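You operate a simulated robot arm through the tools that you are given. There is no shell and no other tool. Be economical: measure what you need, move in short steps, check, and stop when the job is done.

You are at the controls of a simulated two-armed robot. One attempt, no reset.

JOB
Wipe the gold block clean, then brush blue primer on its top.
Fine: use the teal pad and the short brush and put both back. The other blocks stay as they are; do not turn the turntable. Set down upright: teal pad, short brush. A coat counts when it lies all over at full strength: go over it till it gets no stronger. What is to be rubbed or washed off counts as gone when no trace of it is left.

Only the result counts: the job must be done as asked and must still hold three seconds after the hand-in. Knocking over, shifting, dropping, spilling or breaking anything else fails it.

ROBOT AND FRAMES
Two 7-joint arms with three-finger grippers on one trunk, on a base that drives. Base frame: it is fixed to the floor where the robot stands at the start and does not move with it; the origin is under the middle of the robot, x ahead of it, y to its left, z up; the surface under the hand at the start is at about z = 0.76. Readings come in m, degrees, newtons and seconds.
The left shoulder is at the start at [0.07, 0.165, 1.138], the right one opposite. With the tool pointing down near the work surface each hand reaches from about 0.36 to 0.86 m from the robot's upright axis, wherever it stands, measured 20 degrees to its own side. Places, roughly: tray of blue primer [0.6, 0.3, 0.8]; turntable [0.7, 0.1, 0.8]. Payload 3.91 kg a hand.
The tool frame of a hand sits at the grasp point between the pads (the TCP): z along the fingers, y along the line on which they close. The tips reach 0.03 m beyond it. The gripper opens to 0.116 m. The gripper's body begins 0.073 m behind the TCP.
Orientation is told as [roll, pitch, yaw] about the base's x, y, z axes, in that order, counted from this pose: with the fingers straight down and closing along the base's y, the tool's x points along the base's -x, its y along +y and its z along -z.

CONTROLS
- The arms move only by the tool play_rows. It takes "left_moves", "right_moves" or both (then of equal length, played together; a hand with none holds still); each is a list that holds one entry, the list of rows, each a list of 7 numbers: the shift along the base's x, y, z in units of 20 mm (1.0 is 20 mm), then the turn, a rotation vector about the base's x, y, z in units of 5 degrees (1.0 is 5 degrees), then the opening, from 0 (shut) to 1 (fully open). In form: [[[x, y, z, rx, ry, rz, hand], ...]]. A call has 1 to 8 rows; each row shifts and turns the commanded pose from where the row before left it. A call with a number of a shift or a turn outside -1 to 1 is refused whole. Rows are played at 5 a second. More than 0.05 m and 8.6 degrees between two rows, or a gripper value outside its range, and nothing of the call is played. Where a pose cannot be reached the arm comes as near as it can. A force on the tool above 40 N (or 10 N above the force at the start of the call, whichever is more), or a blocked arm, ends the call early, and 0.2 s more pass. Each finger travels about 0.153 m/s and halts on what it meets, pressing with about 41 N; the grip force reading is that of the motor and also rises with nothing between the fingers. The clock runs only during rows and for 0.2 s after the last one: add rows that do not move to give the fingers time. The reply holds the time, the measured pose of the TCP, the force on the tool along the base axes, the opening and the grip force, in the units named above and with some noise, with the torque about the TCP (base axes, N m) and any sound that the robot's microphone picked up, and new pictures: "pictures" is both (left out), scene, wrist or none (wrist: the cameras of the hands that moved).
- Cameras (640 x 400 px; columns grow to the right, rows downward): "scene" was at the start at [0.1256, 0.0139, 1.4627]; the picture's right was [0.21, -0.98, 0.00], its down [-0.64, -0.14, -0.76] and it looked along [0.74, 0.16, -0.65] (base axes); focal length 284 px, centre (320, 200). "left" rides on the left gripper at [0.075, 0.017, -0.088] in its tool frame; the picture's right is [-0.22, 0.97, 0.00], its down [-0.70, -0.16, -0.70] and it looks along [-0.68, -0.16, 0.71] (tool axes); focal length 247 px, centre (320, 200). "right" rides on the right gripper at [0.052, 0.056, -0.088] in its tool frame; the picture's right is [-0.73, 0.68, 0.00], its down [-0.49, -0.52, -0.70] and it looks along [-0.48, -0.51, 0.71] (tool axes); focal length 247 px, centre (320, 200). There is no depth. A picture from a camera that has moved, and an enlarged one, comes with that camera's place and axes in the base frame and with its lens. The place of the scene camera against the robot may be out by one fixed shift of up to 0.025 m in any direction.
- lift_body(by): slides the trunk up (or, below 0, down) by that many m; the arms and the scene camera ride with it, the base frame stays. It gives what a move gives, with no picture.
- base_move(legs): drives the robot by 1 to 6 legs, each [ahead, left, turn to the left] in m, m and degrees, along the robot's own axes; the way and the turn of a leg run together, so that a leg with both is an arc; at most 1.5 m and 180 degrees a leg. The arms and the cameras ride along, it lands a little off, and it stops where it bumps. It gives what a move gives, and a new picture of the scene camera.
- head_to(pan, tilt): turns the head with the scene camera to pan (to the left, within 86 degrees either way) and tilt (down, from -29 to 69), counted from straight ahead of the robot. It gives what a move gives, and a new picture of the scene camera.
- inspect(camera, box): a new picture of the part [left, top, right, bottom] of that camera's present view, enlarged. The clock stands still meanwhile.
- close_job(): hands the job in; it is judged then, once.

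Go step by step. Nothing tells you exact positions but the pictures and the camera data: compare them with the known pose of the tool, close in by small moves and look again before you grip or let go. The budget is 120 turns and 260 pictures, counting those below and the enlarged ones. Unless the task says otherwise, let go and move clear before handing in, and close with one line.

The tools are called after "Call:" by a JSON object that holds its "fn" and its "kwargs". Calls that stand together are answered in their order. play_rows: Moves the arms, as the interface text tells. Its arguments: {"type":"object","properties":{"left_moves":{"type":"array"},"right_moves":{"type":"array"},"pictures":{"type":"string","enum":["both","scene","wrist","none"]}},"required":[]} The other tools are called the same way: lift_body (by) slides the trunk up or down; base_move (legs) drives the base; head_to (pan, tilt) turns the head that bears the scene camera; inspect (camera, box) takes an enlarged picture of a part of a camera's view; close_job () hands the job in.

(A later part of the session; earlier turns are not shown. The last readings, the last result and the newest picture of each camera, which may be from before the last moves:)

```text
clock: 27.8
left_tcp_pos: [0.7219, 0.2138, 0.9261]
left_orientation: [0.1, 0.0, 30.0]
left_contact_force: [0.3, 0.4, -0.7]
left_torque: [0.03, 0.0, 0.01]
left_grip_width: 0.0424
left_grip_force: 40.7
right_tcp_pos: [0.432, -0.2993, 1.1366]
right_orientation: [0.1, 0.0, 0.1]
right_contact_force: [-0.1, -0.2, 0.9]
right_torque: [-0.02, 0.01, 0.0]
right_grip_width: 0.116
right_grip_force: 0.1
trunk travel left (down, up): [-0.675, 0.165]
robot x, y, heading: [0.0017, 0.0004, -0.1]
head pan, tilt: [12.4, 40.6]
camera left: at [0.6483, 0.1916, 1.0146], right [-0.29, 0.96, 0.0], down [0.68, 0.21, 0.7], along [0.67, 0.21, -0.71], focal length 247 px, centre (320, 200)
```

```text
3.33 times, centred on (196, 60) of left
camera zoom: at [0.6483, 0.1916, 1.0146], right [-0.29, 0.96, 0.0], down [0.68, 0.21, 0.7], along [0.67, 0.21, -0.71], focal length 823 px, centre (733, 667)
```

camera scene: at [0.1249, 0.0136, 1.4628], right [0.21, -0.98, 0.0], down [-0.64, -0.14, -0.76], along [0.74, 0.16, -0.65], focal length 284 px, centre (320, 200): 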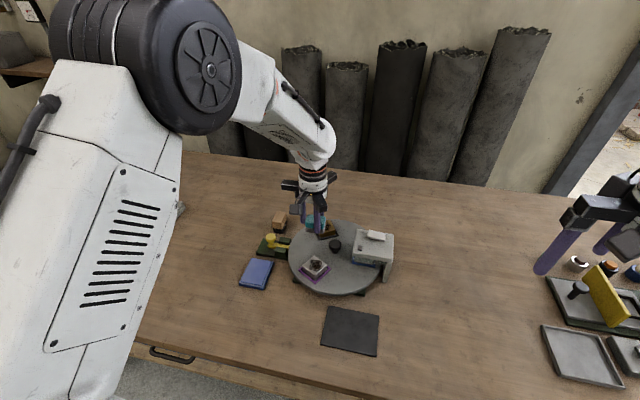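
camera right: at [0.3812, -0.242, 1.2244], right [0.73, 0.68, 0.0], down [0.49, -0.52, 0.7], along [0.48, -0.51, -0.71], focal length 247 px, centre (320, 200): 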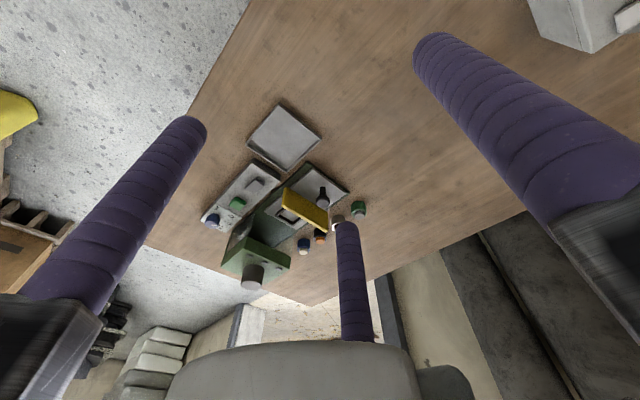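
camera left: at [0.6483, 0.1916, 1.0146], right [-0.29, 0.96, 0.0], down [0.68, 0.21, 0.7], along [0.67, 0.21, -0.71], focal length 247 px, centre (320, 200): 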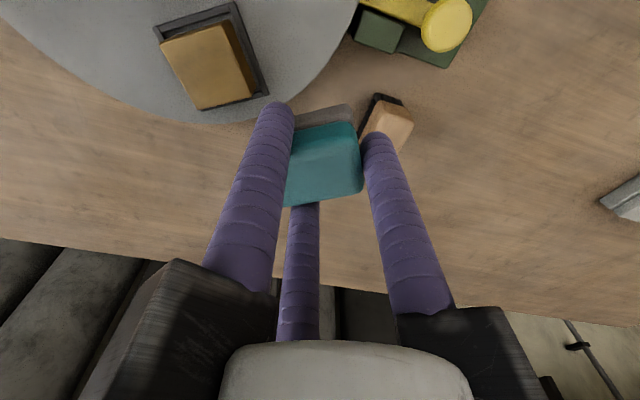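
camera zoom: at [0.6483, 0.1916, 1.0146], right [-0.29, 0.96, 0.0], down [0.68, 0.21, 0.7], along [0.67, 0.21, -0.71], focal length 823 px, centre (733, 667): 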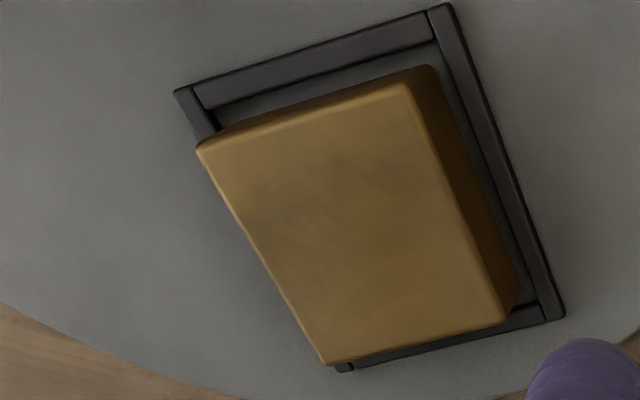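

A faint grey trace may remain on the knob side of the top, where the second pass did not reach. I'll do a third pass centred there.

Call:
{"fn": "play_rows", "kwargs": {"left_moves": [[[-0.11, -0.9, 0, 0, 0, 0, 0], [-0.11, -0.9, 0, 0, 0, 0, 0], [-0.11, -0.9, 0, 0, 0, 0, 0], [-0.11, -0.9, -0.2, 0, 0, 0, 0], [-0.01, -0.87, -0.8, 0, 0, 0, 0], [0, 0, -1, 0, 0, 0, 0], [0, 0, -0.7, 0, 0, 0, 0], [0, 0, -0.4, 0, 0, 0, 0]]], "pictures": "none"}}

Call:
{"fn": "play_rows", "kwargs": {"left_moves": [[[0.433, 0.25, 0, 0, 0, 0, 0], [0.433, 0.25, 0, 0, 0, 0, 0], [-0.125, 0.217, 0, 0, 0, 0, 0], [-0.433, -0.25, 0, 0, 0, 0, 0], [-0.433, -0.25, 0, 0, 0, 0, 0], [0.25, -0.433, 0, 0, 0, 0, 0], [0.433, 0.25, 0, 0, 0, 0, 0], [0.433, 0.25, 0, 0, 0, 0, 0]]], "pictures": "none"}}

Call:
{"fn": "play_rows", "kwargs": {"left_moves": [[[-0.433, -0.25, 0, 0, 0, 0, 0], [-0.433, -0.25, 0, 0, 0, 0, 0], [-0.125, 0.217, 0, 0, 0, 0, 0], [0.433, 0.25, 0, 0, 0, 0, 0], [0.433, 0.25, 0, 0, 0, 0, 0], [0.433, 0.25, 0, 0, 0, 0, 0], [-0.433, -0.25, 0, 0, 0, 0, 0], [-0.433, -0.25, 0, 0, 0, 0, 0]]], "pictures": "none"}}

Call:
{"fn": "play_rows", "kwargs": {"left_moves": [[[0, 0, 1, 0, 0, 0, 0], [0, 0, 1, 0, 0, 0, 0], [0, 0, 1, 0, 0, 0, 0], [0, 1, 0, 0, 0, 0, 0], [0, 1, 0, 0, 0, 0, 0], [0, 1, 0, 0, 0, 0, 0], [0, 1, 0, 0, 0, 0, 0], [0, 0, 0, 0, 0, 0, 0]]], "pictures": "wrist"}}

Call:
{"fn": "inspect", "kwargs": {"camera": "scene", "box": [297, 205, 361, 245]}}

Call:
{"fn": "inspect", "kwargs": {"camera": "left", "box": [100, 0, 292, 120]}}

```text
clock: 29.6
left_tcp_pos: [0.7123, 0.126, 0.867]
left_orientation: [-0.2, -0.4, 29.9]
left_contact_force: [-1.8, -0.7, 14.7]
left_torque: [-0.18, -0.08, 0.06]
left_grip_width: 0.0421
left_grip_force: 40.6
right_tcp_pos: [0.4308, -0.2985, 1.138]
right_orientation: [0.0, -0.1, -0.1]
right_contact_force: [0.5, 0.4, -0.2]
right_torque: [0.02, -0.02, 0.02]
right_grip_width: 0.1162
right_grip_force: 0.1
trunk travel left (down, up): [-0.675, 0.165]
robot x, y, heading: [-0.0036, -0.002, -0.1]
head pan, tilt: [12.4, 40.6]
```

```text
clock: 31.4
left_tcp_pos: [0.728, 0.1294, 0.8666]
left_orientation: [-0.1, -0.1, 30.0]
left_contact_force: [-6.1, -4.1, 19.1]
left_torque: [-0.3, 0.18, 0.09]
left_grip_width: 0.0421
left_grip_force: 41.0
right_tcp_pos: [0.4279, -0.2988, 1.137]
right_orientation: [0.1, -0.1, 0.0]
right_contact_force: [0.0, -0.1, -1.3]
right_torque: [0.0, -0.01, -0.02]
right_grip_width: 0.1162
right_grip_force: 0.1
trunk travel left (down, up): [-0.675, 0.165]
robot x, y, heading: [0.0006, -0.0016, -0.1]
head pan, tilt: [12.4, 40.6]
```

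```text
clock: 33.2
left_tcp_pos: [0.7173, 0.1311, 0.8661]
left_orientation: [0.0, -0.3, 30.1]
left_contact_force: [5.8, 3.3, 21.5]
left_torque: [-0.17, -0.4, 0.0]
left_grip_width: 0.0421
left_grip_force: 41.7
right_tcp_pos: [0.4308, -0.2978, 1.1377]
right_orientation: [0.0, -0.2, 0.0]
right_contact_force: [-0.1, -0.7, -0.7]
right_torque: [-0.01, 0.0, 0.0]
right_grip_width: 0.116
right_grip_force: 0.0
trunk travel left (down, up): [-0.675, 0.165]
robot x, y, heading: [0.0038, 0.0001, 0.1]
head pan, tilt: [12.4, 40.6]
```

```text
clock: 35.0
left_tcp_pos: [0.7204, 0.2106, 0.9249]
left_orientation: [0.1, 0.0, 29.9]
left_contact_force: [0.0, -0.7, -0.3]
left_torque: [0.01, -0.02, -0.03]
left_grip_width: 0.0422
left_grip_force: 41.0
right_tcp_pos: [0.4315, -0.2988, 1.135]
right_orientation: [-0.1, 0.1, 0.0]
right_contact_force: [-0.2, -0.6, 0.5]
right_torque: [0.0, -0.03, -0.01]
right_grip_width: 0.116
right_grip_force: 0.0
trunk travel left (down, up): [-0.675, 0.165]
robot x, y, heading: [0.0017, -0.0008, 0.2]
head pan, tilt: [12.4, 40.6]
camera left: at [0.6471, 0.1885, 1.0123], right [-0.29, 0.96, 0.0], down [0.68, 0.21, 0.7], along [0.67, 0.21, -0.71], focal length 247 px, centre (320, 200)
```

left: 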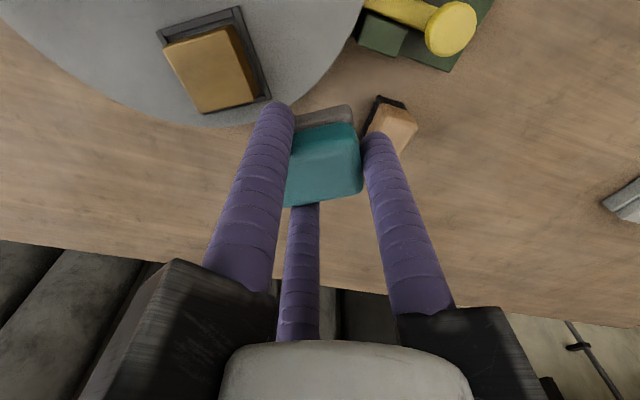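

```text
10.00 times, centred on (329, 225) of scene
camera zoom: at [0.1257, 0.013, 1.4627], right [0.21, -0.98, 0.0], down [-0.64, -0.14, -0.76], along [0.74, 0.16, -0.65], focal length 2844 px, centre (230, -50)
```

zoom: 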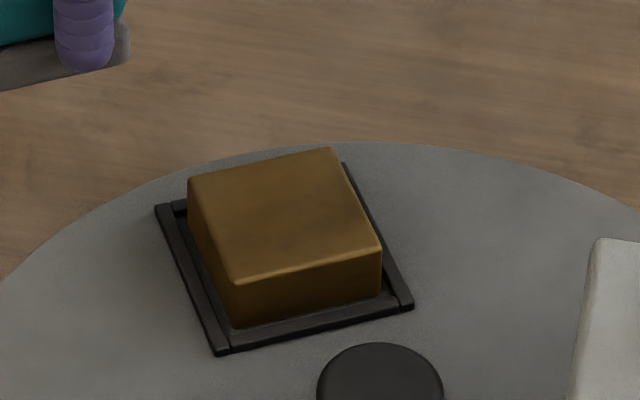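

```text
3.33 times, centred on (196, 60) of left
camera zoom: at [0.6471, 0.1885, 1.0123], right [-0.29, 0.96, 0.0], down [0.68, 0.21, 0.7], along [0.67, 0.21, -0.71], focal length 823 px, centre (733, 667)
```

zoom: 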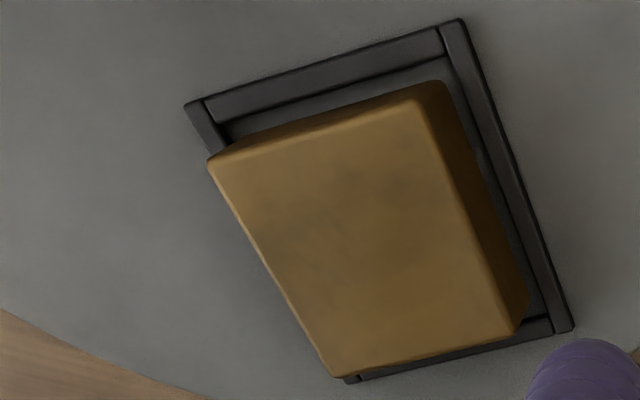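

The mottling has not changed at all, so it's the metal's own texture and the block is clean. I'll carry the pad back to its place.

Call:
{"fn": "play_rows", "kwargs": {"left_moves": [[[-1, -0.18, 0, 0, 0, -1, 0], [-1, -0.18, 0, 0, 0, -1, 0], [-1, -0.18, 0, 0, 0, -1, 0], [-1, -0.18, 0, 0, 0, -1, 0], [-1, -0.18, 0, 0, 0, -1, 0], [-1, -0.18, 0, 0, 0, -1, 0], [-1, -0.18, 0, 0, 0, 0, 0], [-1, -0.18, 0, 0, 0, 0, 0]]], "pictures": "none"}}

Call:
{"fn": "play_rows", "kwargs": {"left_moves": [[[-1, -0.18, 0, 0, 0, 0, 0], [-1, -0.18, 0, 0, 0, 0, 0], [-1, -0.18, 0, 0, 0, 0, 0], [-1, -0.18, 0, 0, 0, 0, 0], [0, 0, -1, 0, 0, 0, 0], [0, 0, -1, 0, 0, 0, 0], [0, 0, -1, 0, 0, 0, 0], [0, 0, 0, 0, 0, 0, 0]]], "pictures": "wrist"}}

```text
clock: 36.8
left_tcp_pos: [0.5584, 0.1806, 0.9252]
left_orientation: [0.0, 0.0, -0.2]
left_contact_force: [-0.5, 0.4, -1.1]
left_torque: [0.0, -0.01, 0.01]
left_grip_width: 0.0422
left_grip_force: 41.0
right_tcp_pos: [0.4312, -0.2979, 1.1371]
right_orientation: [-0.2, 0.0, 0.0]
right_contact_force: [-0.6, 0.3, -1.1]
right_torque: [-0.01, -0.02, -0.05]
right_grip_width: 0.1162
right_grip_force: 0.1
trunk travel left (down, up): [-0.675, 0.165]
robot x, y, heading: [-0.0025, 0.0009, -0.0]
head pan, tilt: [12.4, 40.6]
```

```text
clock: 38.6
left_tcp_pos: [0.4792, 0.1679, 0.865]
left_orientation: [0.0, -0.1, 0.0]
left_contact_force: [0.2, -0.1, 0.2]
left_torque: [0.0, -0.05, 0.02]
left_grip_width: 0.0423
left_grip_force: 41.3
right_tcp_pos: [0.4322, -0.2983, 1.1363]
right_orientation: [-0.1, 0.0, 0.0]
right_contact_force: [-0.3, 0.7, 0.3]
right_torque: [0.03, 0.0, 0.01]
right_grip_width: 0.116
right_grip_force: 0.1
trunk travel left (down, up): [-0.675, 0.165]
robot x, y, heading: [0.0028, -0.0009, 0.1]
head pan, tilt: [12.4, 40.6]
camera left: at [0.4047, 0.1852, 0.9525], right [0.22, 0.97, 0.0], down [0.7, -0.16, 0.7], along [0.68, -0.16, -0.71], focal length 247 px, centre (320, 200)
```

left: 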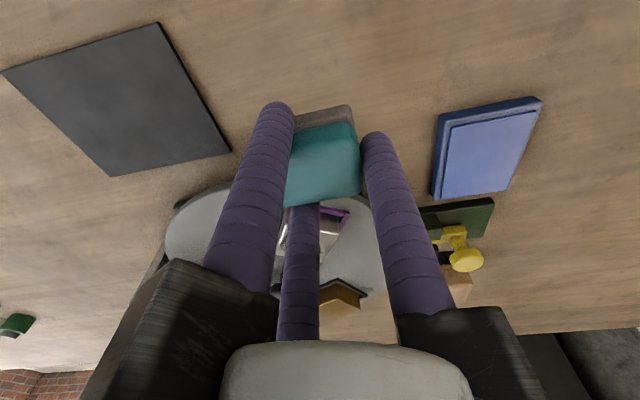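

I'm above the pad's original spot and will lower to the table.

Call:
{"fn": "play_rows", "kwargs": {"left_moves": [[[0.1, -0.09, -1, 0, 0, 0, 0], [0, 0, -1, 0, 0, 0, 0], [0, 0, -0.7, 0, 0, 0, 0], [0, 0, -0.15, 0, 0, 0, 0], [0, 0, -0.1, 0, 0, 0, 0], [0, 0, 0, 0, 0, 0, 0]]], "pictures": "none"}}

Call:
{"fn": "inspect", "kwargs": {"camera": "scene", "box": [245, 260, 341, 320]}}

```text
clock: 40.0
left_tcp_pos: [0.4818, 0.167, 0.8047]
left_orientation: [0.0, 0.0, 0.1]
left_contact_force: [1.1, -0.4, -0.5]
left_torque: [-0.04, 0.02, 0.01]
left_grip_width: 0.0423
left_grip_force: 40.9
right_tcp_pos: [0.4327, -0.2973, 1.1382]
right_orientation: [0.0, -0.1, 0.0]
right_contact_force: [0.3, 0.7, -0.2]
right_torque: [-0.02, -0.01, -0.03]
right_grip_width: 0.1164
right_grip_force: 0.0
trunk travel left (down, up): [-0.675, 0.165]
robot x, y, heading: [0.0002, -0.0, 0.1]
head pan, tilt: [12.4, 40.6]
```

```text
6.67 times, centred on (293, 290) of scene
camera zoom: at [0.1257, 0.0137, 1.4627], right [0.21, -0.98, 0.0], down [-0.64, -0.14, -0.76], along [0.74, 0.16, -0.65], focal length 1896 px, centre (500, -400)
```

zoom: 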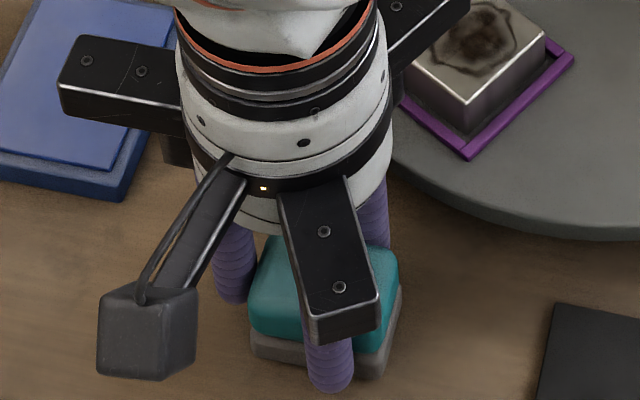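

The pad is at its original spot and height. I'll ease down 1 mm, release to 0.62, and lift clear.

Call:
{"fn": "play_rows", "kwargs": {"left_moves": [[[0, 0, -0.06, 0, 0, 0, 0], [0, 0, 0, 0, 0, 0, 0.4], [0, 0, 0, 0, 0, 0, 0.5], [0, 0, 0, 0, 0, 0, 0.62], [0, 0, 0, 0, 0, 0, 0.62], [0, 0, 0.5, 0, 0, 0, 0.62], [0, 0, 1, 0, 0, 0, 0.62], [0, 0, 1, 0, 0, 0, 0.62]]], "pictures": "none"}}

Call:
{"fn": "play_rows", "kwargs": {"left_moves": [[[0, 0, 1, 0, 0, 0, 0.62], [0, 0, 1, 0, 0, 0, 0.62], [0.8, 0.5, 1, 0, 0, 0, 0.62], [1, 0.6, 0.5, 0, 0, 0, 0.62], [1, 0.6, 0, 0, 0, 0, 0.62], [1, 0.6, 0, 0, 0, 0, 0.62], [1, 0.6, 0, 0, 0, 0, 0.62], [1, 0.6, 0, 0, 0, 0, 0.62]]], "pictures": "both"}}

Call:
{"fn": "inspect", "kwargs": {"camera": "scene", "box": [245, 200, 373, 320]}}

```text
clock: 41.8
left_tcp_pos: [0.4802, 0.1663, 0.8546]
left_orientation: [0.1, 0.0, 0.1]
left_contact_force: [-0.6, -0.7, 0.3]
left_torque: [0.04, 0.0, 0.02]
left_grip_width: 0.0719
left_grip_force: 0.0
right_tcp_pos: [0.4314, -0.2971, 1.137]
right_orientation: [0.2, 0.0, 0.0]
right_contact_force: [-0.5, -0.9, -0.2]
right_torque: [-0.02, -0.06, -0.02]
right_grip_width: 0.1159
right_grip_force: 0.0
trunk travel left (down, up): [-0.675, 0.165]
robot x, y, heading: [0.002, 0.0043, 0.1]
head pan, tilt: [12.4, 40.6]
```

```text
clock: 43.6
left_tcp_pos: [0.598, 0.237, 0.9231]
left_orientation: [0.0, 0.1, 0.1]
left_contact_force: [-0.3, 0.1, 0.4]
left_torque: [-0.04, 0.03, -0.02]
left_grip_width: 0.0719
left_grip_force: 0.1
right_tcp_pos: [0.4319, -0.2965, 1.137]
right_orientation: [0.0, 0.0, 0.0]
right_contact_force: [0.6, -0.6, 0.2]
right_torque: [-0.03, 0.0, 0.01]
right_grip_width: 0.1161
right_grip_force: 0.0
trunk travel left (down, up): [-0.675, 0.165]
robot x, y, heading: [-0.0008, 0.0009, 0.2]
head pan, tilt: [12.4, 40.6]
camera scene: at [0.1267, 0.0142, 1.4626], right [0.21, -0.98, 0.0], down [-0.64, -0.14, -0.76], along [0.74, 0.16, -0.65], focal length 284 px, centre (320, 200)
camera left: at [0.5234, 0.2545, 1.0117], right [0.22, 0.97, 0.0], down [0.7, -0.16, 0.7], along [0.68, -0.16, -0.72], focal length 247 px, centre (320, 200)
```

scene: 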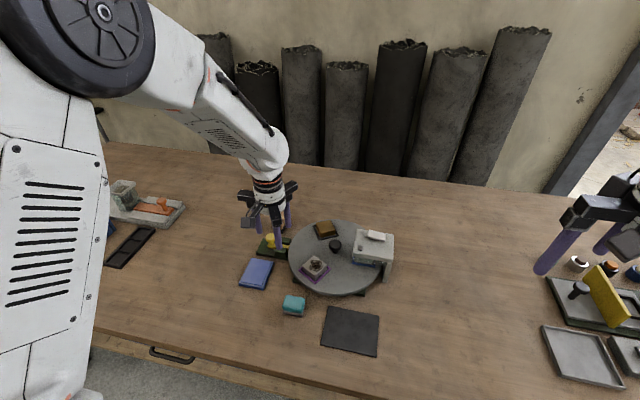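
left: 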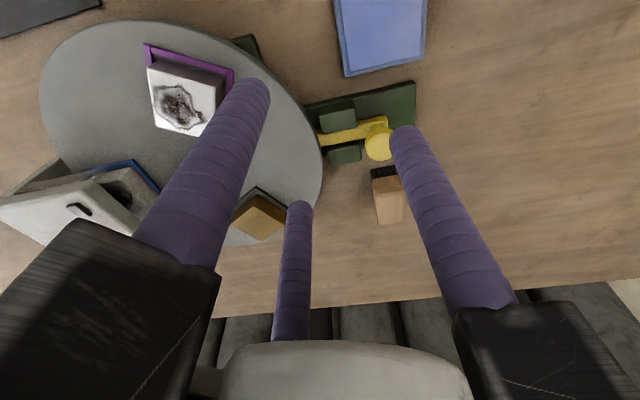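

```text
3.33 times, centred on (309, 260) of scene
camera zoom: at [0.1267, 0.0142, 1.4626], right [0.21, -0.98, 0.0], down [-0.64, -0.14, -0.76], along [0.74, 0.16, -0.65], focal length 948 px, centre (357, 0)
```

zoom: 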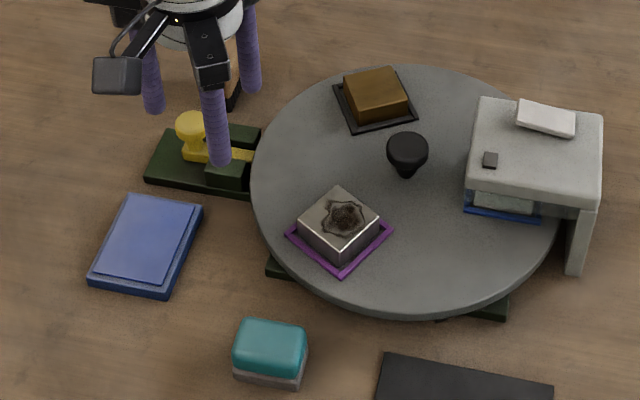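

The pad is back upright. The short brush is about 0.055 long in x and 0.03 wide in y, so for a three-jaw pinch across its width I want yaw near −90°. I'll go above it while turning.

Call:
{"fn": "play_rows", "kwargs": {"left_moves": [[[0.8, 0.3, 0, 0, 0, -1, 0.62], [0.8, 0.3, 0, 0, 0, -1, 0.62], [0.8, 0.3, 0, 0, 0, -1, 0.62], [0.8, 0.4, 0, 0, 0, -1, 0.62], [0.8, 0.4, 0, 0, 0, -1, 0.62], [0.8, 0.4, 0, 0, 0, -1, 0.62], [0.8, 0.4, 0, 0, 0, -1, 0.62], [0.8, 0.4, 0, 0, 0, -1, 0.62]]], "pictures": "none"}}

Call:
{"fn": "play_rows", "kwargs": {"left_moves": [[[0.4, 0, 0, 0, 0, -1, 0.62], [0.4, 0, 0, 0, 0, -1, 0.62], [0.4, 0, 0, 0, 0, -1, 0.62], [0.4, 0, 0, 0, 0, -1, 0.62], [0, 0, 0, 0, 0, -1, 0.62], [0, 0, 0, 0, 0, -1, 0.62], [0, 0, 0, 0, 0, -1, 0.62], [0, 0, 0, 0, 0, -1, 0.62]]], "pictures": "none"}}

Call:
{"fn": "play_rows", "kwargs": {"left_moves": [[[0, 0, 0, 0, 0, -1, 0.62], [0, 0, 0, 0, 0, -1, 0.62], [0, 0, 0, 0, 0, 0, 0.62]]], "pictures": "both"}}

```text
clock: 45.4
left_tcp_pos: [0.7281, 0.2952, 0.9236]
left_orientation: [0.0, 0.0, -40.1]
left_contact_force: [-1.0, 0.7, -0.3]
left_torque: [-0.02, -0.02, 0.02]
left_grip_width: 0.0719
left_grip_force: 0.0
right_tcp_pos: [0.4325, -0.298, 1.1367]
right_orientation: [0.1, 0.0, 0.0]
right_contact_force: [0.1, -1.3, -0.1]
right_torque: [0.02, 0.05, 0.0]
right_grip_width: 0.1161
right_grip_force: 0.0
trunk travel left (down, up): [-0.675, 0.165]
robot x, y, heading: [-0.0011, -0.0016, -0.1]
head pan, tilt: [12.4, 40.6]
```

```text
clock: 47.2
left_tcp_pos: [0.7564, 0.2948, 0.9244]
left_orientation: [0.1, 0.0, -80.1]
left_contact_force: [-0.3, 1.2, 0.0]
left_torque: [-0.04, 0.03, 0.01]
left_grip_width: 0.0717
left_grip_force: 0.1
right_tcp_pos: [0.4324, -0.2978, 1.1373]
right_orientation: [-0.1, 0.0, 0.0]
right_contact_force: [-1.1, 0.0, -0.2]
right_torque: [0.0, 0.0, -0.02]
right_grip_width: 0.116
right_grip_force: 0.1
trunk travel left (down, up): [-0.675, 0.165]
robot x, y, heading: [-0.002, 0.0013, 0.3]
head pan, tilt: [12.4, 40.6]
```

```text
clock: 48.0
left_tcp_pos: [0.7577, 0.2941, 0.925]
left_orientation: [0.0, 0.0, -90.1]
left_contact_force: [0.3, 0.1, -0.1]
left_torque: [0.0, -0.01, 0.01]
left_grip_width: 0.0719
left_grip_force: 0.2
right_tcp_pos: [0.4327, -0.297, 1.1372]
right_orientation: [0.0, 0.0, 0.0]
right_contact_force: [0.4, 0.0, -0.5]
right_torque: [-0.04, 0.0, 0.0]
right_grip_width: 0.1159
right_grip_force: 0.1
trunk travel left (down, up): [-0.675, 0.165]
robot x, y, heading: [0.0013, 0.0005, 0.0]
head pan, tilt: [12.4, 40.6]
camera scene: at [0.1257, 0.0137, 1.4627], right [0.21, -0.98, 0.0], down [-0.64, -0.14, -0.76], along [0.74, 0.16, -0.65], focal length 284 px, centre (320, 200)
camera left: at [0.7744, 0.3687, 1.0125], right [0.97, -0.22, 0.0], down [-0.16, -0.7, 0.7], along [-0.16, -0.68, -0.71], focal length 247 px, centre (320, 200)
```

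scene: 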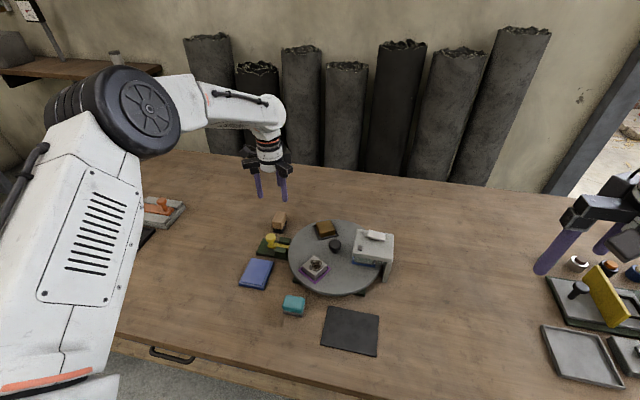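
left: 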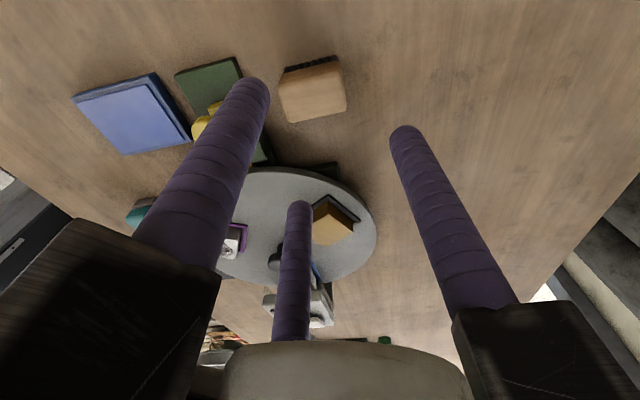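

The brush is right below in the wrist view; I'll zoom for its exact pose.

Call:
{"fn": "inspect", "kwargs": {"camera": "left", "box": [248, 40, 376, 140]}}

Call:
{"fn": "inspect", "kwargs": {"camera": "scene", "box": [232, 195, 312, 295]}}

```text
4.00 times, centred on (312, 90) of left
camera zoom: at [0.7744, 0.3687, 1.0125], right [0.97, -0.22, 0.0], down [-0.16, -0.7, 0.7], along [-0.16, -0.68, -0.71], focal length 988 px, centre (352, 640)
```

zoom: 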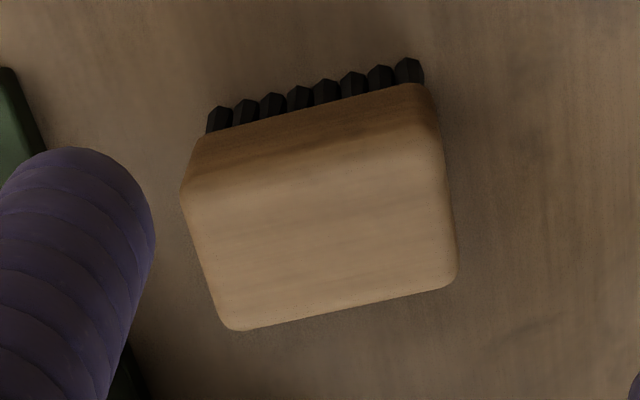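

```text
4.00 times, centred on (272, 245) of scene
camera zoom: at [0.1257, 0.0137, 1.4627], right [0.21, -0.98, 0.0], down [-0.64, -0.14, -0.76], along [0.74, 0.16, -0.65], focal length 1138 px, centre (512, 20)
```

zoom: 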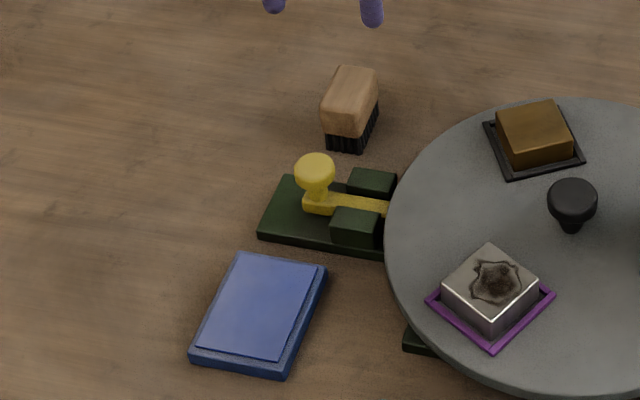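

Brush centre is about [0.749,0.287] with its long axis along x. I'll go down with the TCP at [0.757,0.287] so the two side fingers pinch it near the middle.

Call:
{"fn": "play_rows", "kwargs": {"left_moves": [[[-0.03, -0.34, 0, 0, 0, 0, 0.62], [0, 0, -1, 0, 0, 0, 0.62], [0, 0, -1, 0, 0, 0, 0.62], [0, 0, -1, 0, 0, 0, 0.62], [0, 0, -1, 0, 0, 0, 0.62], [0, 0, -1, 0, 0, 0, 0.62], [0, 0, -0.6, 0, 0, 0, 0.62], [0, 0, 0, 0, 0, 0, 0.62]]], "pictures": "wrist"}}

Call:
{"fn": "inspect", "kwargs": {"camera": "scene", "box": [232, 175, 328, 235]}}

```text
clock: 49.8
left_tcp_pos: [0.7579, 0.288, 0.813]
left_orientation: [0.0, 0.0, -90.0]
left_contact_force: [0.4, 0.0, -0.3]
left_torque: [-0.02, -0.04, 0.01]
left_grip_width: 0.0717
left_grip_force: 0.0
right_tcp_pos: [0.4321, -0.2984, 1.1372]
right_orientation: [0.0, -0.1, 0.0]
right_contact_force: [-0.7, 0.1, -0.1]
right_torque: [-0.05, 0.05, 0.02]
right_grip_width: 0.1161
right_grip_force: 0.0
trunk travel left (down, up): [-0.675, 0.165]
robot x, y, heading: [0.0021, 0.0014, -0.1]
head pan, tilt: [12.4, 40.6]
camera left: at [0.7745, 0.3625, 0.9008], right [0.97, -0.22, 0.0], down [-0.16, -0.7, 0.7], along [-0.16, -0.68, -0.71], focal length 247 px, centre (320, 200)
```

left: 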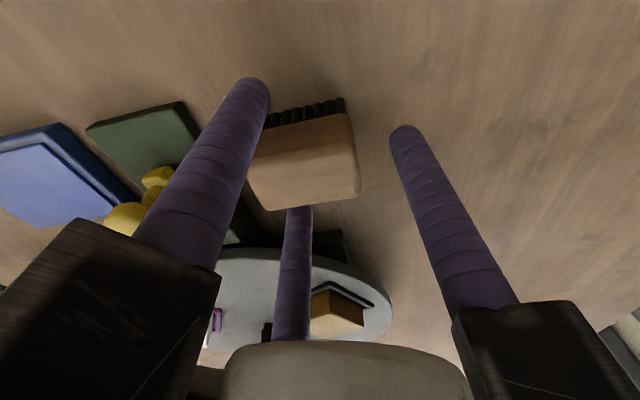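

```text
6.67 times, centred on (280, 205) of scene
camera zoom: at [0.1254, 0.0137, 1.4627], right [0.21, -0.98, 0.0], down [-0.64, -0.14, -0.76], along [0.74, 0.16, -0.65], focal length 1896 px, centre (587, 167)
```

zoom: 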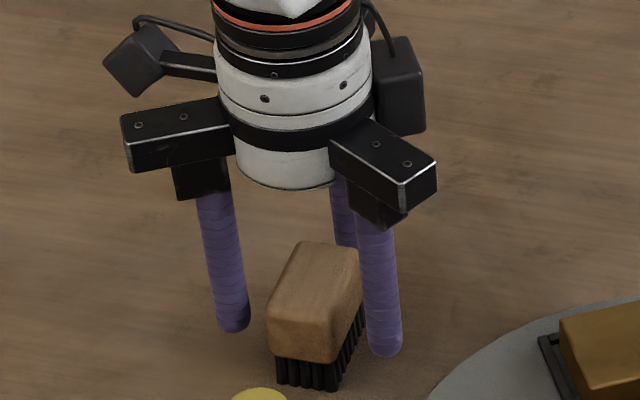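

The fingers straddle the brush well, with the tips at wood height. I'll close.

Call:
{"fn": "play_rows", "kwargs": {"left_moves": [[[0, 0, 0, 0, 0, 0, 0.45], [0, 0, 0, 0, 0, 0, 0.35], [0, 0, 0, 0, 0, 0, 0.25], [0, 0, 0, 0, 0, 0, 0.1], [0, 0, 0, 0, 0, 0, 0], [0, 0, 0, 0, 0, 0, 0]]], "pictures": "wrist"}}

Call:
{"fn": "inspect", "kwargs": {"camera": "scene", "box": [232, 175, 328, 235]}}

```text
clock: 51.2
left_tcp_pos: [0.7586, 0.2873, 0.8128]
left_orientation: [0.0, 0.0, -90.0]
left_contact_force: [-0.8, 0.4, -0.8]
left_torque: [-0.01, 0.0, -0.01]
left_grip_width: 0.0401
left_grip_force: 40.8
right_tcp_pos: [0.4314, -0.2981, 1.1373]
right_orientation: [0.0, 0.0, 0.0]
right_contact_force: [0.3, -0.4, -0.1]
right_torque: [-0.01, -0.02, 0.0]
right_grip_width: 0.1162
right_grip_force: 0.0
trunk travel left (down, up): [-0.675, 0.165]
robot x, y, heading: [-0.0004, 0.0035, 0.2]
head pan, tilt: [12.4, 40.6]
camera left: at [0.7746, 0.3625, 0.9006], right [0.97, -0.22, 0.0], down [-0.16, -0.7, 0.7], along [-0.16, -0.68, -0.71], focal length 247 px, centre (320, 200)
```

left: 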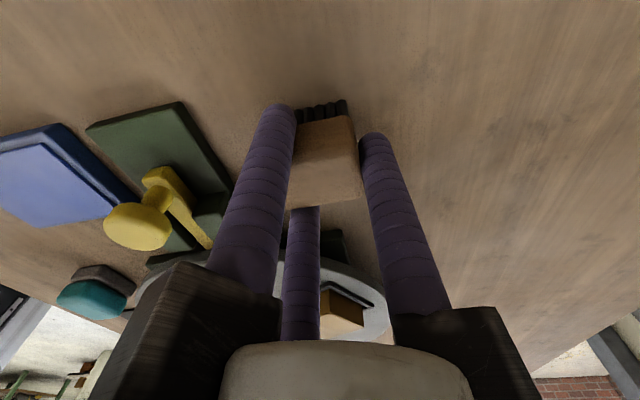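

```text
6.67 times, centred on (280, 205) of scene
camera zoom: at [0.1257, 0.0138, 1.4627], right [0.21, -0.98, 0.0], down [-0.64, -0.14, -0.76], along [0.74, 0.16, -0.65], focal length 1896 px, centre (587, 167)
```

zoom: 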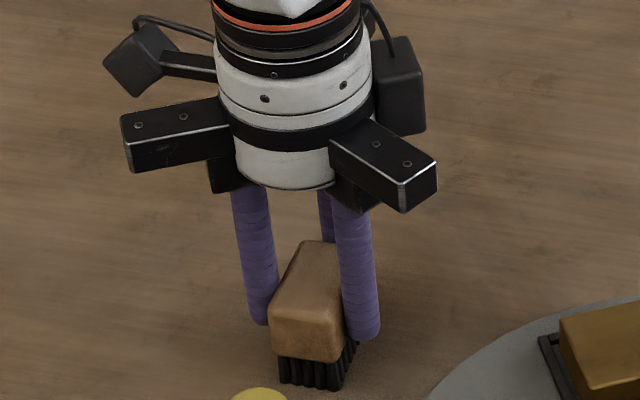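

The brush is pinched (width 0.040). I'll lift it high, over the yellow knob, and carry it above the blue tray.

Call:
{"fn": "play_rows", "kwargs": {"left_moves": [[[0, 0, 0.5, 0, 0, 0, 0], [0, 0, 1, 0, 0, 0, 0], [0, 0, 1, 0, 0, 0, 0], [0, 0, 1, 0, 0, 0, 0], [0, 0, 1, 0, 0, 0, 0], [0, 0, 1, 0, 0, 0, 0], [0, 0, 1, 0, 0, 0, 0], [-0.8, 0.05, 0.3, 0, 0, 0, 0]]], "pictures": "none"}}

Call:
{"fn": "play_rows", "kwargs": {"left_moves": [[[-1, 0.04, 0, 0, 0, 0, 0], [-1, 0.04, 0, 0, 0, 0, 0], [-1, 0.04, 0, 0, 0, 0, 0], [-1, 0.04, 0, 0, 0, 0, 0], [-1, 0.04, 0, 0, 0, 0, 0], [-1, 0.04, 0, 0, 0, 0, 0], [-1, 0.04, 0, 0, 0, 0, 0], [-1, 0.04, 0, 0, 0, 0, 0]]], "pictures": "none"}}

Call:
{"fn": "play_rows", "kwargs": {"left_moves": [[[-0.8, 0, -1, 0, 0, 0, 0], [0, 0, -1, 0, 0, 0, 0], [0, 0, -1, 0, 0, 0, 0], [0, 0, 0, 0, 0, 0, 0]]], "pictures": "both"}}

Call:
{"fn": "inspect", "kwargs": {"camera": "scene", "box": [216, 215, 312, 295]}}

```text
clock: 53.0
left_tcp_pos: [0.7399, 0.2894, 0.9508]
left_orientation: [-0.1, 0.0, -90.0]
left_contact_force: [-1.4, -0.4, -0.4]
left_torque: [-0.01, -0.04, 0.0]
left_grip_width: 0.0399
left_grip_force: 41.3
right_tcp_pos: [0.4305, -0.2974, 1.1369]
right_orientation: [0.0, -0.1, 0.0]
right_contact_force: [0.4, 0.3, 0.3]
right_torque: [0.01, -0.03, 0.03]
right_grip_width: 0.1161
right_grip_force: 0.0
trunk travel left (down, up): [-0.675, 0.165]
robot x, y, heading: [0.0021, -0.0024, 0.0]
head pan, tilt: [12.4, 40.6]
```

```text
clock: 54.8
left_tcp_pos: [0.5806, 0.2946, 0.9494]
left_orientation: [0.0, 0.0, -90.0]
left_contact_force: [-0.3, -0.2, -0.7]
left_torque: [-0.03, -0.01, 0.0]
left_grip_width: 0.0403
left_grip_force: 40.6
right_tcp_pos: [0.4307, -0.2984, 1.1374]
right_orientation: [-0.1, -0.1, -0.1]
right_contact_force: [0.2, -0.2, -0.9]
right_torque: [0.01, -0.01, 0.0]
right_grip_width: 0.1158
right_grip_force: 0.1
trunk travel left (down, up): [-0.675, 0.165]
robot x, y, heading: [-0.0012, 0.0016, 0.1]
head pan, tilt: [12.4, 40.6]
```

```text
clock: 55.8
left_tcp_pos: [0.5645, 0.2946, 0.8886]
left_orientation: [0.0, 0.0, -90.1]
left_contact_force: [0.0, 0.8, -0.8]
left_torque: [0.02, 0.0, -0.02]
left_grip_width: 0.0401
left_grip_force: 41.4
right_tcp_pos: [0.431, -0.2964, 1.136]
right_orientation: [0.0, 0.0, 0.1]
right_contact_force: [0.6, 0.9, 0.4]
right_torque: [0.03, 0.0, -0.01]
right_grip_width: 0.1161
right_grip_force: 0.1
trunk travel left (down, up): [-0.675, 0.165]
robot x, y, heading: [0.0003, -0.0008, 0.1]
head pan, tilt: [12.4, 40.6]
camera scene: at [0.1249, 0.0138, 1.4628], right [0.21, -0.98, 0.0], down [-0.64, -0.14, -0.76], along [0.74, 0.16, -0.65], focal length 284 px, centre (320, 200)
camera left: at [0.582, 0.3698, 0.9761], right [0.97, -0.22, 0.0], down [-0.16, -0.7, 0.7], along [-0.16, -0.68, -0.71], focal length 247 px, centre (320, 200)
```

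scene: 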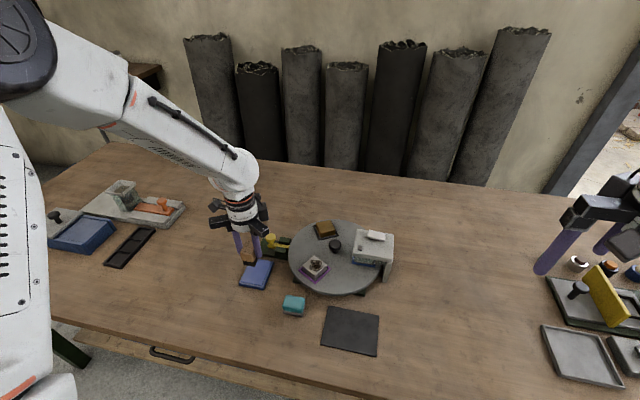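
left: 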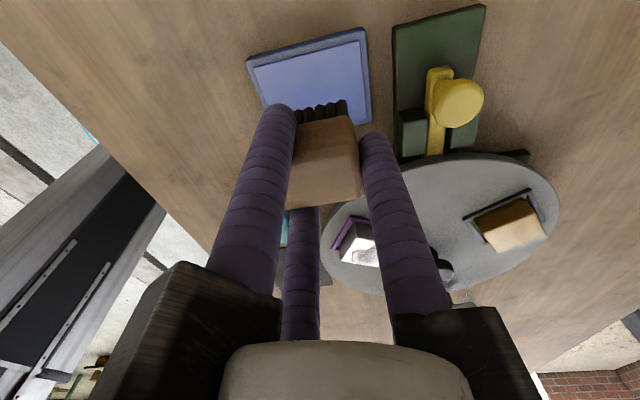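

```text
5.00 times, centred on (264, 255) of scene
camera zoom: at [0.1249, 0.0138, 1.4628], right [0.21, -0.98, 0.0], down [-0.64, -0.14, -0.76], along [0.74, 0.16, -0.65], focal length 1422 px, centre (600, -75)
```

zoom: 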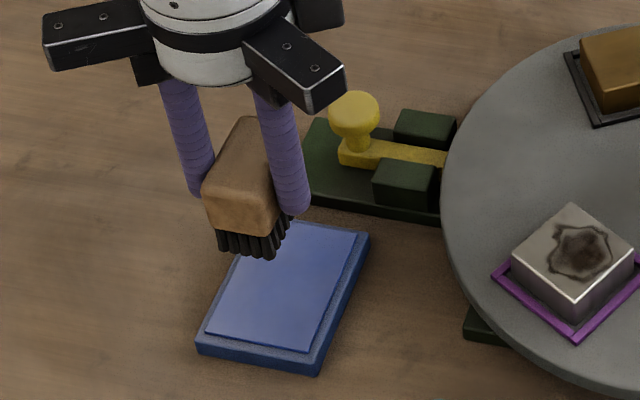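

The brush is well over the tray. I'll go down gently until the bristles touch the primer.

Call:
{"fn": "play_rows", "kwargs": {"left_moves": [[[0.1, 0.05, -1, 0, 0, 0, 0], [0, 0, -1, 0, 0, 0, 0], [0, 0, -0.4, 0, 0, 0, 0], [0, 0, -0.15, 0, 0, 0, 0], [0, 0, -0.15, 0, 0, 0, 0], [0, 0, 0, 0, 0, 0, 0]]], "pictures": "none"}}

Call:
{"fn": "inspect", "kwargs": {"camera": "scene", "box": [216, 215, 312, 295]}}

```text
clock: 57.2
left_tcp_pos: [0.5675, 0.2959, 0.8349]
left_orientation: [0.0, -0.1, -90.0]
left_contact_force: [0.6, -0.1, -0.8]
left_torque: [-0.01, -0.02, 0.0]
left_grip_width: 0.04
left_grip_force: 41.3
right_tcp_pos: [0.4323, -0.2986, 1.1366]
right_orientation: [0.1, 0.0, 0.0]
right_contact_force: [0.0, 0.9, 0.0]
right_torque: [-0.02, 0.02, 0.0]
right_grip_width: 0.1158
right_grip_force: 0.0
trunk travel left (down, up): [-0.675, 0.165]
robot x, y, heading: [0.0005, 0.0028, -0.1]
head pan, tilt: [12.4, 40.6]
```

```text
5.00 times, centred on (264, 255) of scene
camera zoom: at [0.1256, 0.0138, 1.4627], right [0.21, -0.98, 0.0], down [-0.64, -0.14, -0.76], along [0.74, 0.16, -0.65], focal length 1422 px, centre (600, -75)
```

zoom: 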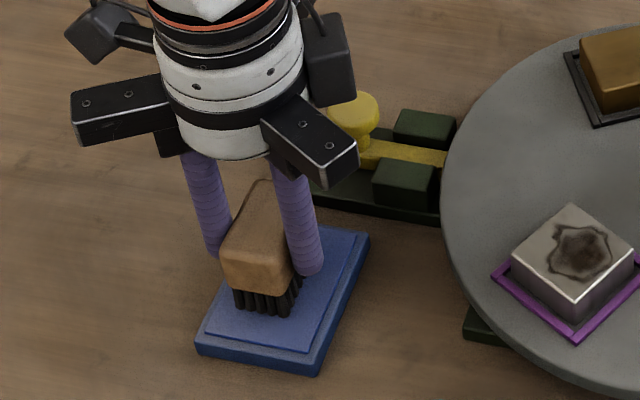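

Almost touching; I'll go further down in small steps.

Call:
{"fn": "play_rows", "kwargs": {"left_moves": [[[0, 0, -0.1, 0, 0, 0, 0], [0, 0, -0.1, 0, 0, 0, 0], [0, 0, -0.1, 0, 0, 0, 0], [0, 0, 0, 0, 0, 0, 0]]], "pictures": "none"}}

```text
clock: 58.2
left_tcp_pos: [0.5678, 0.2949, 0.8291]
left_orientation: [0.1, 0.0, -90.0]
left_contact_force: [2.7, 1.4, 8.6]
left_torque: [0.09, 0.15, -0.04]
left_grip_width: 0.0399
left_grip_force: 40.8
right_tcp_pos: [0.4302, -0.2984, 1.1364]
right_orientation: [0.1, -0.1, 0.0]
right_contact_force: [0.3, 0.4, -0.4]
right_torque: [0.0, -0.01, 0.05]
right_grip_width: 0.1159
right_grip_force: 0.1
trunk travel left (down, up): [-0.675, 0.165]
robot x, y, heading: [-0.0048, 0.0, -0.1]
head pan, tilt: [12.4, 40.6]
```

Contact at 8.6 N. I'll make small strokes inside the tray to load the brush, then lift and look.

Call:
{"fn": "play_rows", "kwargs": {"left_moves": [[[0.35, 0, 0, 0, 0, 0, 0], [0, 0.4, 0, 0, 0, 0, 0], [-0.7, 0, 0, 0, 0, 0, 0], [0, -0.8, 0, 0, 0, 0, 0], [0.7, 0, 0, 0, 0, 0, 0], [-0.35, 0.4, 0, 0, 0, 0, 0], [0, 0, 0.7, 0, 0, 0, 0], [0, 0, 1, 0, 0, 0, 0]]], "pictures": "wrist"}}

Call:
{"fn": "inspect", "kwargs": {"camera": "scene", "box": [216, 215, 312, 295]}}

Call:
{"fn": "inspect", "kwargs": {"camera": "left", "box": [240, 20, 400, 140]}}

```text
clock: 60.0
left_tcp_pos: [0.5649, 0.2922, 0.8638]
left_orientation: [0.0, -0.1, -90.0]
left_contact_force: [-0.4, 0.6, -0.7]
left_torque: [0.02, -0.06, -0.02]
left_grip_width: 0.0401
left_grip_force: 41.6
right_tcp_pos: [0.4298, -0.2979, 1.1362]
right_orientation: [0.0, 0.0, -0.1]
right_contact_force: [-0.2, -0.4, -0.3]
right_torque: [0.03, -0.02, 0.01]
right_grip_width: 0.1161
right_grip_force: 0.2
trunk travel left (down, up): [-0.675, 0.165]
robot x, y, heading: [0.0009, -0.0011, 0.0]
head pan, tilt: [12.4, 40.6]
camera left: at [0.5825, 0.3679, 0.9512], right [0.97, -0.22, 0.0], down [-0.16, -0.7, 0.7], along [-0.16, -0.68, -0.71], focal length 247 px, centre (320, 200)
```

left: 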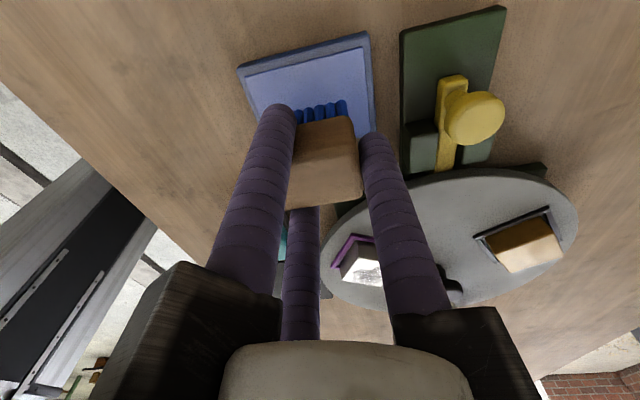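

```text
5.00 times, centred on (264, 255) of scene
camera zoom: at [0.1245, 0.0125, 1.4627], right [0.21, -0.98, 0.0], down [-0.63, -0.14, -0.76], along [0.74, 0.16, -0.65], focal length 1422 px, centre (600, -75)
```

zoom: 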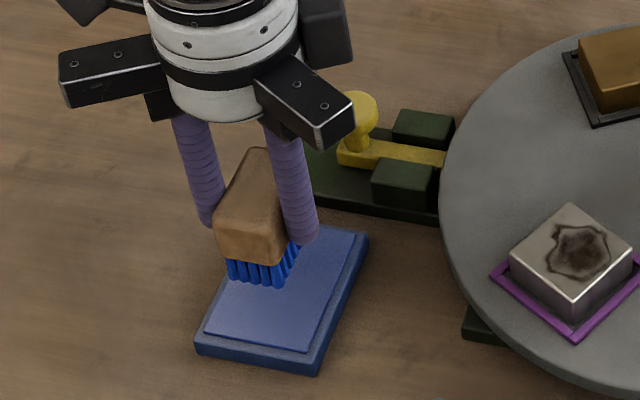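

```text
3.33 times, centred on (320, 80) of left
camera zoom: at [0.5825, 0.3679, 0.9512], right [0.97, -0.22, 0.0], down [-0.16, -0.7, 0.7], along [-0.16, -0.68, -0.71], focal length 823 px, centre (320, 600)
```

zoom: 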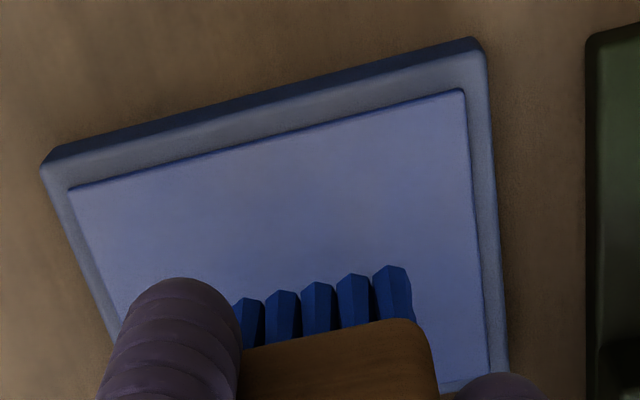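

The bristles are fully blue. I'll carry the brush over the gold block and turn to yaw −60° to line up with it.

Call:
{"fn": "play_rows", "kwargs": {"left_moves": [[[0, 0, 1, 0, 0, 0, 0], [0, 0, 1, 0, 0, 0, 0], [0, 0, 1, 0, 0, 0, 0], [0, 0, 1, 0, 0, 0, 0], [0.94, -0.864, 0.2, 0, 0, 1, 0], [0.94, -0.864, 0, 0, 0, 1, 0], [0.94, -0.864, 0, 0, 0, 1, 0], [0.94, -0.864, 0, 0, 0, 1, 0]]], "pictures": "none"}}

Call:
{"fn": "play_rows", "kwargs": {"left_moves": [[[0.94, -0.864, 0, 0, 0, 1, 0], [0.94, -0.864, 0, 0, 0, 1, 0], [0.94, -0.864, 0, 0, 0, 0, 0], [0.94, -0.864, 0, 0, 0, 0, 0], [0.94, -0.864, 0, 0, 0, 0, 0], [0, 0, -1, 0, 0, 0, 0], [0, 0, -1, 0, 0, 0, 0], [0, 0, 0, 0, 0, 0, 0]]], "pictures": "wrist"}}

Call:
{"fn": "inspect", "kwargs": {"camera": "scene", "box": [281, 190, 377, 250]}}

```text
clock: 61.8
left_tcp_pos: [0.6431, 0.2236, 0.946]
left_orientation: [-0.2, 0.0, -69.9]
left_contact_force: [-0.3, 0.8, -0.2]
left_torque: [0.01, 0.01, -0.03]
left_grip_width: 0.0403
left_grip_force: 41.5
right_tcp_pos: [0.4332, -0.2984, 1.1366]
right_orientation: [0.1, 0.1, -0.1]
right_contact_force: [0.6, 0.7, 0.6]
right_torque: [0.01, 0.0, -0.03]
right_grip_width: 0.1159
right_grip_force: 0.0
trunk travel left (down, up): [-0.675, 0.165]
robot x, y, heading: [0.0012, -0.0021, 0.1]
head pan, tilt: [12.4, 40.6]
```

```text
clock: 63.6
left_tcp_pos: [0.7377, 0.1392, 0.905]
left_orientation: [0.0, 0.0, -60.1]
left_contact_force: [-0.5, 0.1, 0.1]
left_torque: [0.0, -0.01, 0.0]
left_grip_width: 0.0401
left_grip_force: 40.8
right_tcp_pos: [0.4333, -0.2984, 1.1372]
right_orientation: [0.1, 0.0, 0.0]
right_contact_force: [-0.2, -0.1, 0.0]
right_torque: [-0.02, -0.02, 0.01]
right_grip_width: 0.1161
right_grip_force: 0.1
trunk travel left (down, up): [-0.675, 0.165]
robot x, y, heading: [0.0009, -0.0, -0.3]
head pan, tilt: [12.4, 40.6]
camera left: at [0.7144, 0.2126, 0.9938], right [0.96, 0.29, 0.0], down [0.21, -0.68, 0.7], along [0.21, -0.67, -0.71], focal length 247 px, centre (320, 200)
```

left: 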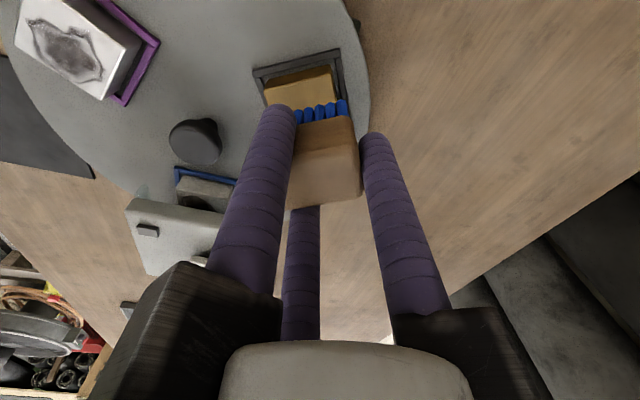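

```text
6.67 times, centred on (329, 220) of scene
camera zoom: at [0.1252, 0.0137, 1.4628], right [0.21, -0.98, 0.0], down [-0.64, -0.14, -0.76], along [0.74, 0.16, -0.65], focal length 1896 px, centre (260, 67)
```

zoom: 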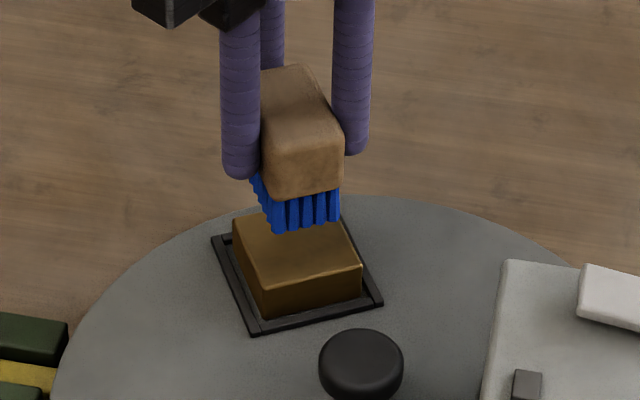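

I'm centred over the block. I'll go down gently to contact.

Call:
{"fn": "play_rows", "kwargs": {"left_moves": [[[-0.18, -0.13, -0.9, 0, 0, 0, 0], [0, 0, -0.3, 0, 0, 0, 0], [0, 0, -0.15, 0, 0, 0, 0], [0, 0, -0.15, 0, 0, 0, 0], [0, 0, 0, 0, 0, 0, 0]]], "pictures": "none"}}

```text
clock: 64.8
left_tcp_pos: [0.7329, 0.1368, 0.8759]
left_orientation: [-0.1, 0.0, -60.0]
left_contact_force: [-0.1, 0.3, 1.5]
left_torque: [0.02, -0.05, -0.02]
left_grip_width: 0.0403
left_grip_force: 41.1
right_tcp_pos: [0.4308, -0.2986, 1.1374]
right_orientation: [0.0, 0.1, 0.0]
right_contact_force: [-1.2, -0.5, -0.4]
right_torque: [-0.01, -0.01, 0.01]
right_grip_width: 0.116
right_grip_force: 0.1
trunk travel left (down, up): [-0.675, 0.165]
robot x, y, heading: [0.0005, 0.002, 0.0]
head pan, tilt: [12.4, 40.6]
```

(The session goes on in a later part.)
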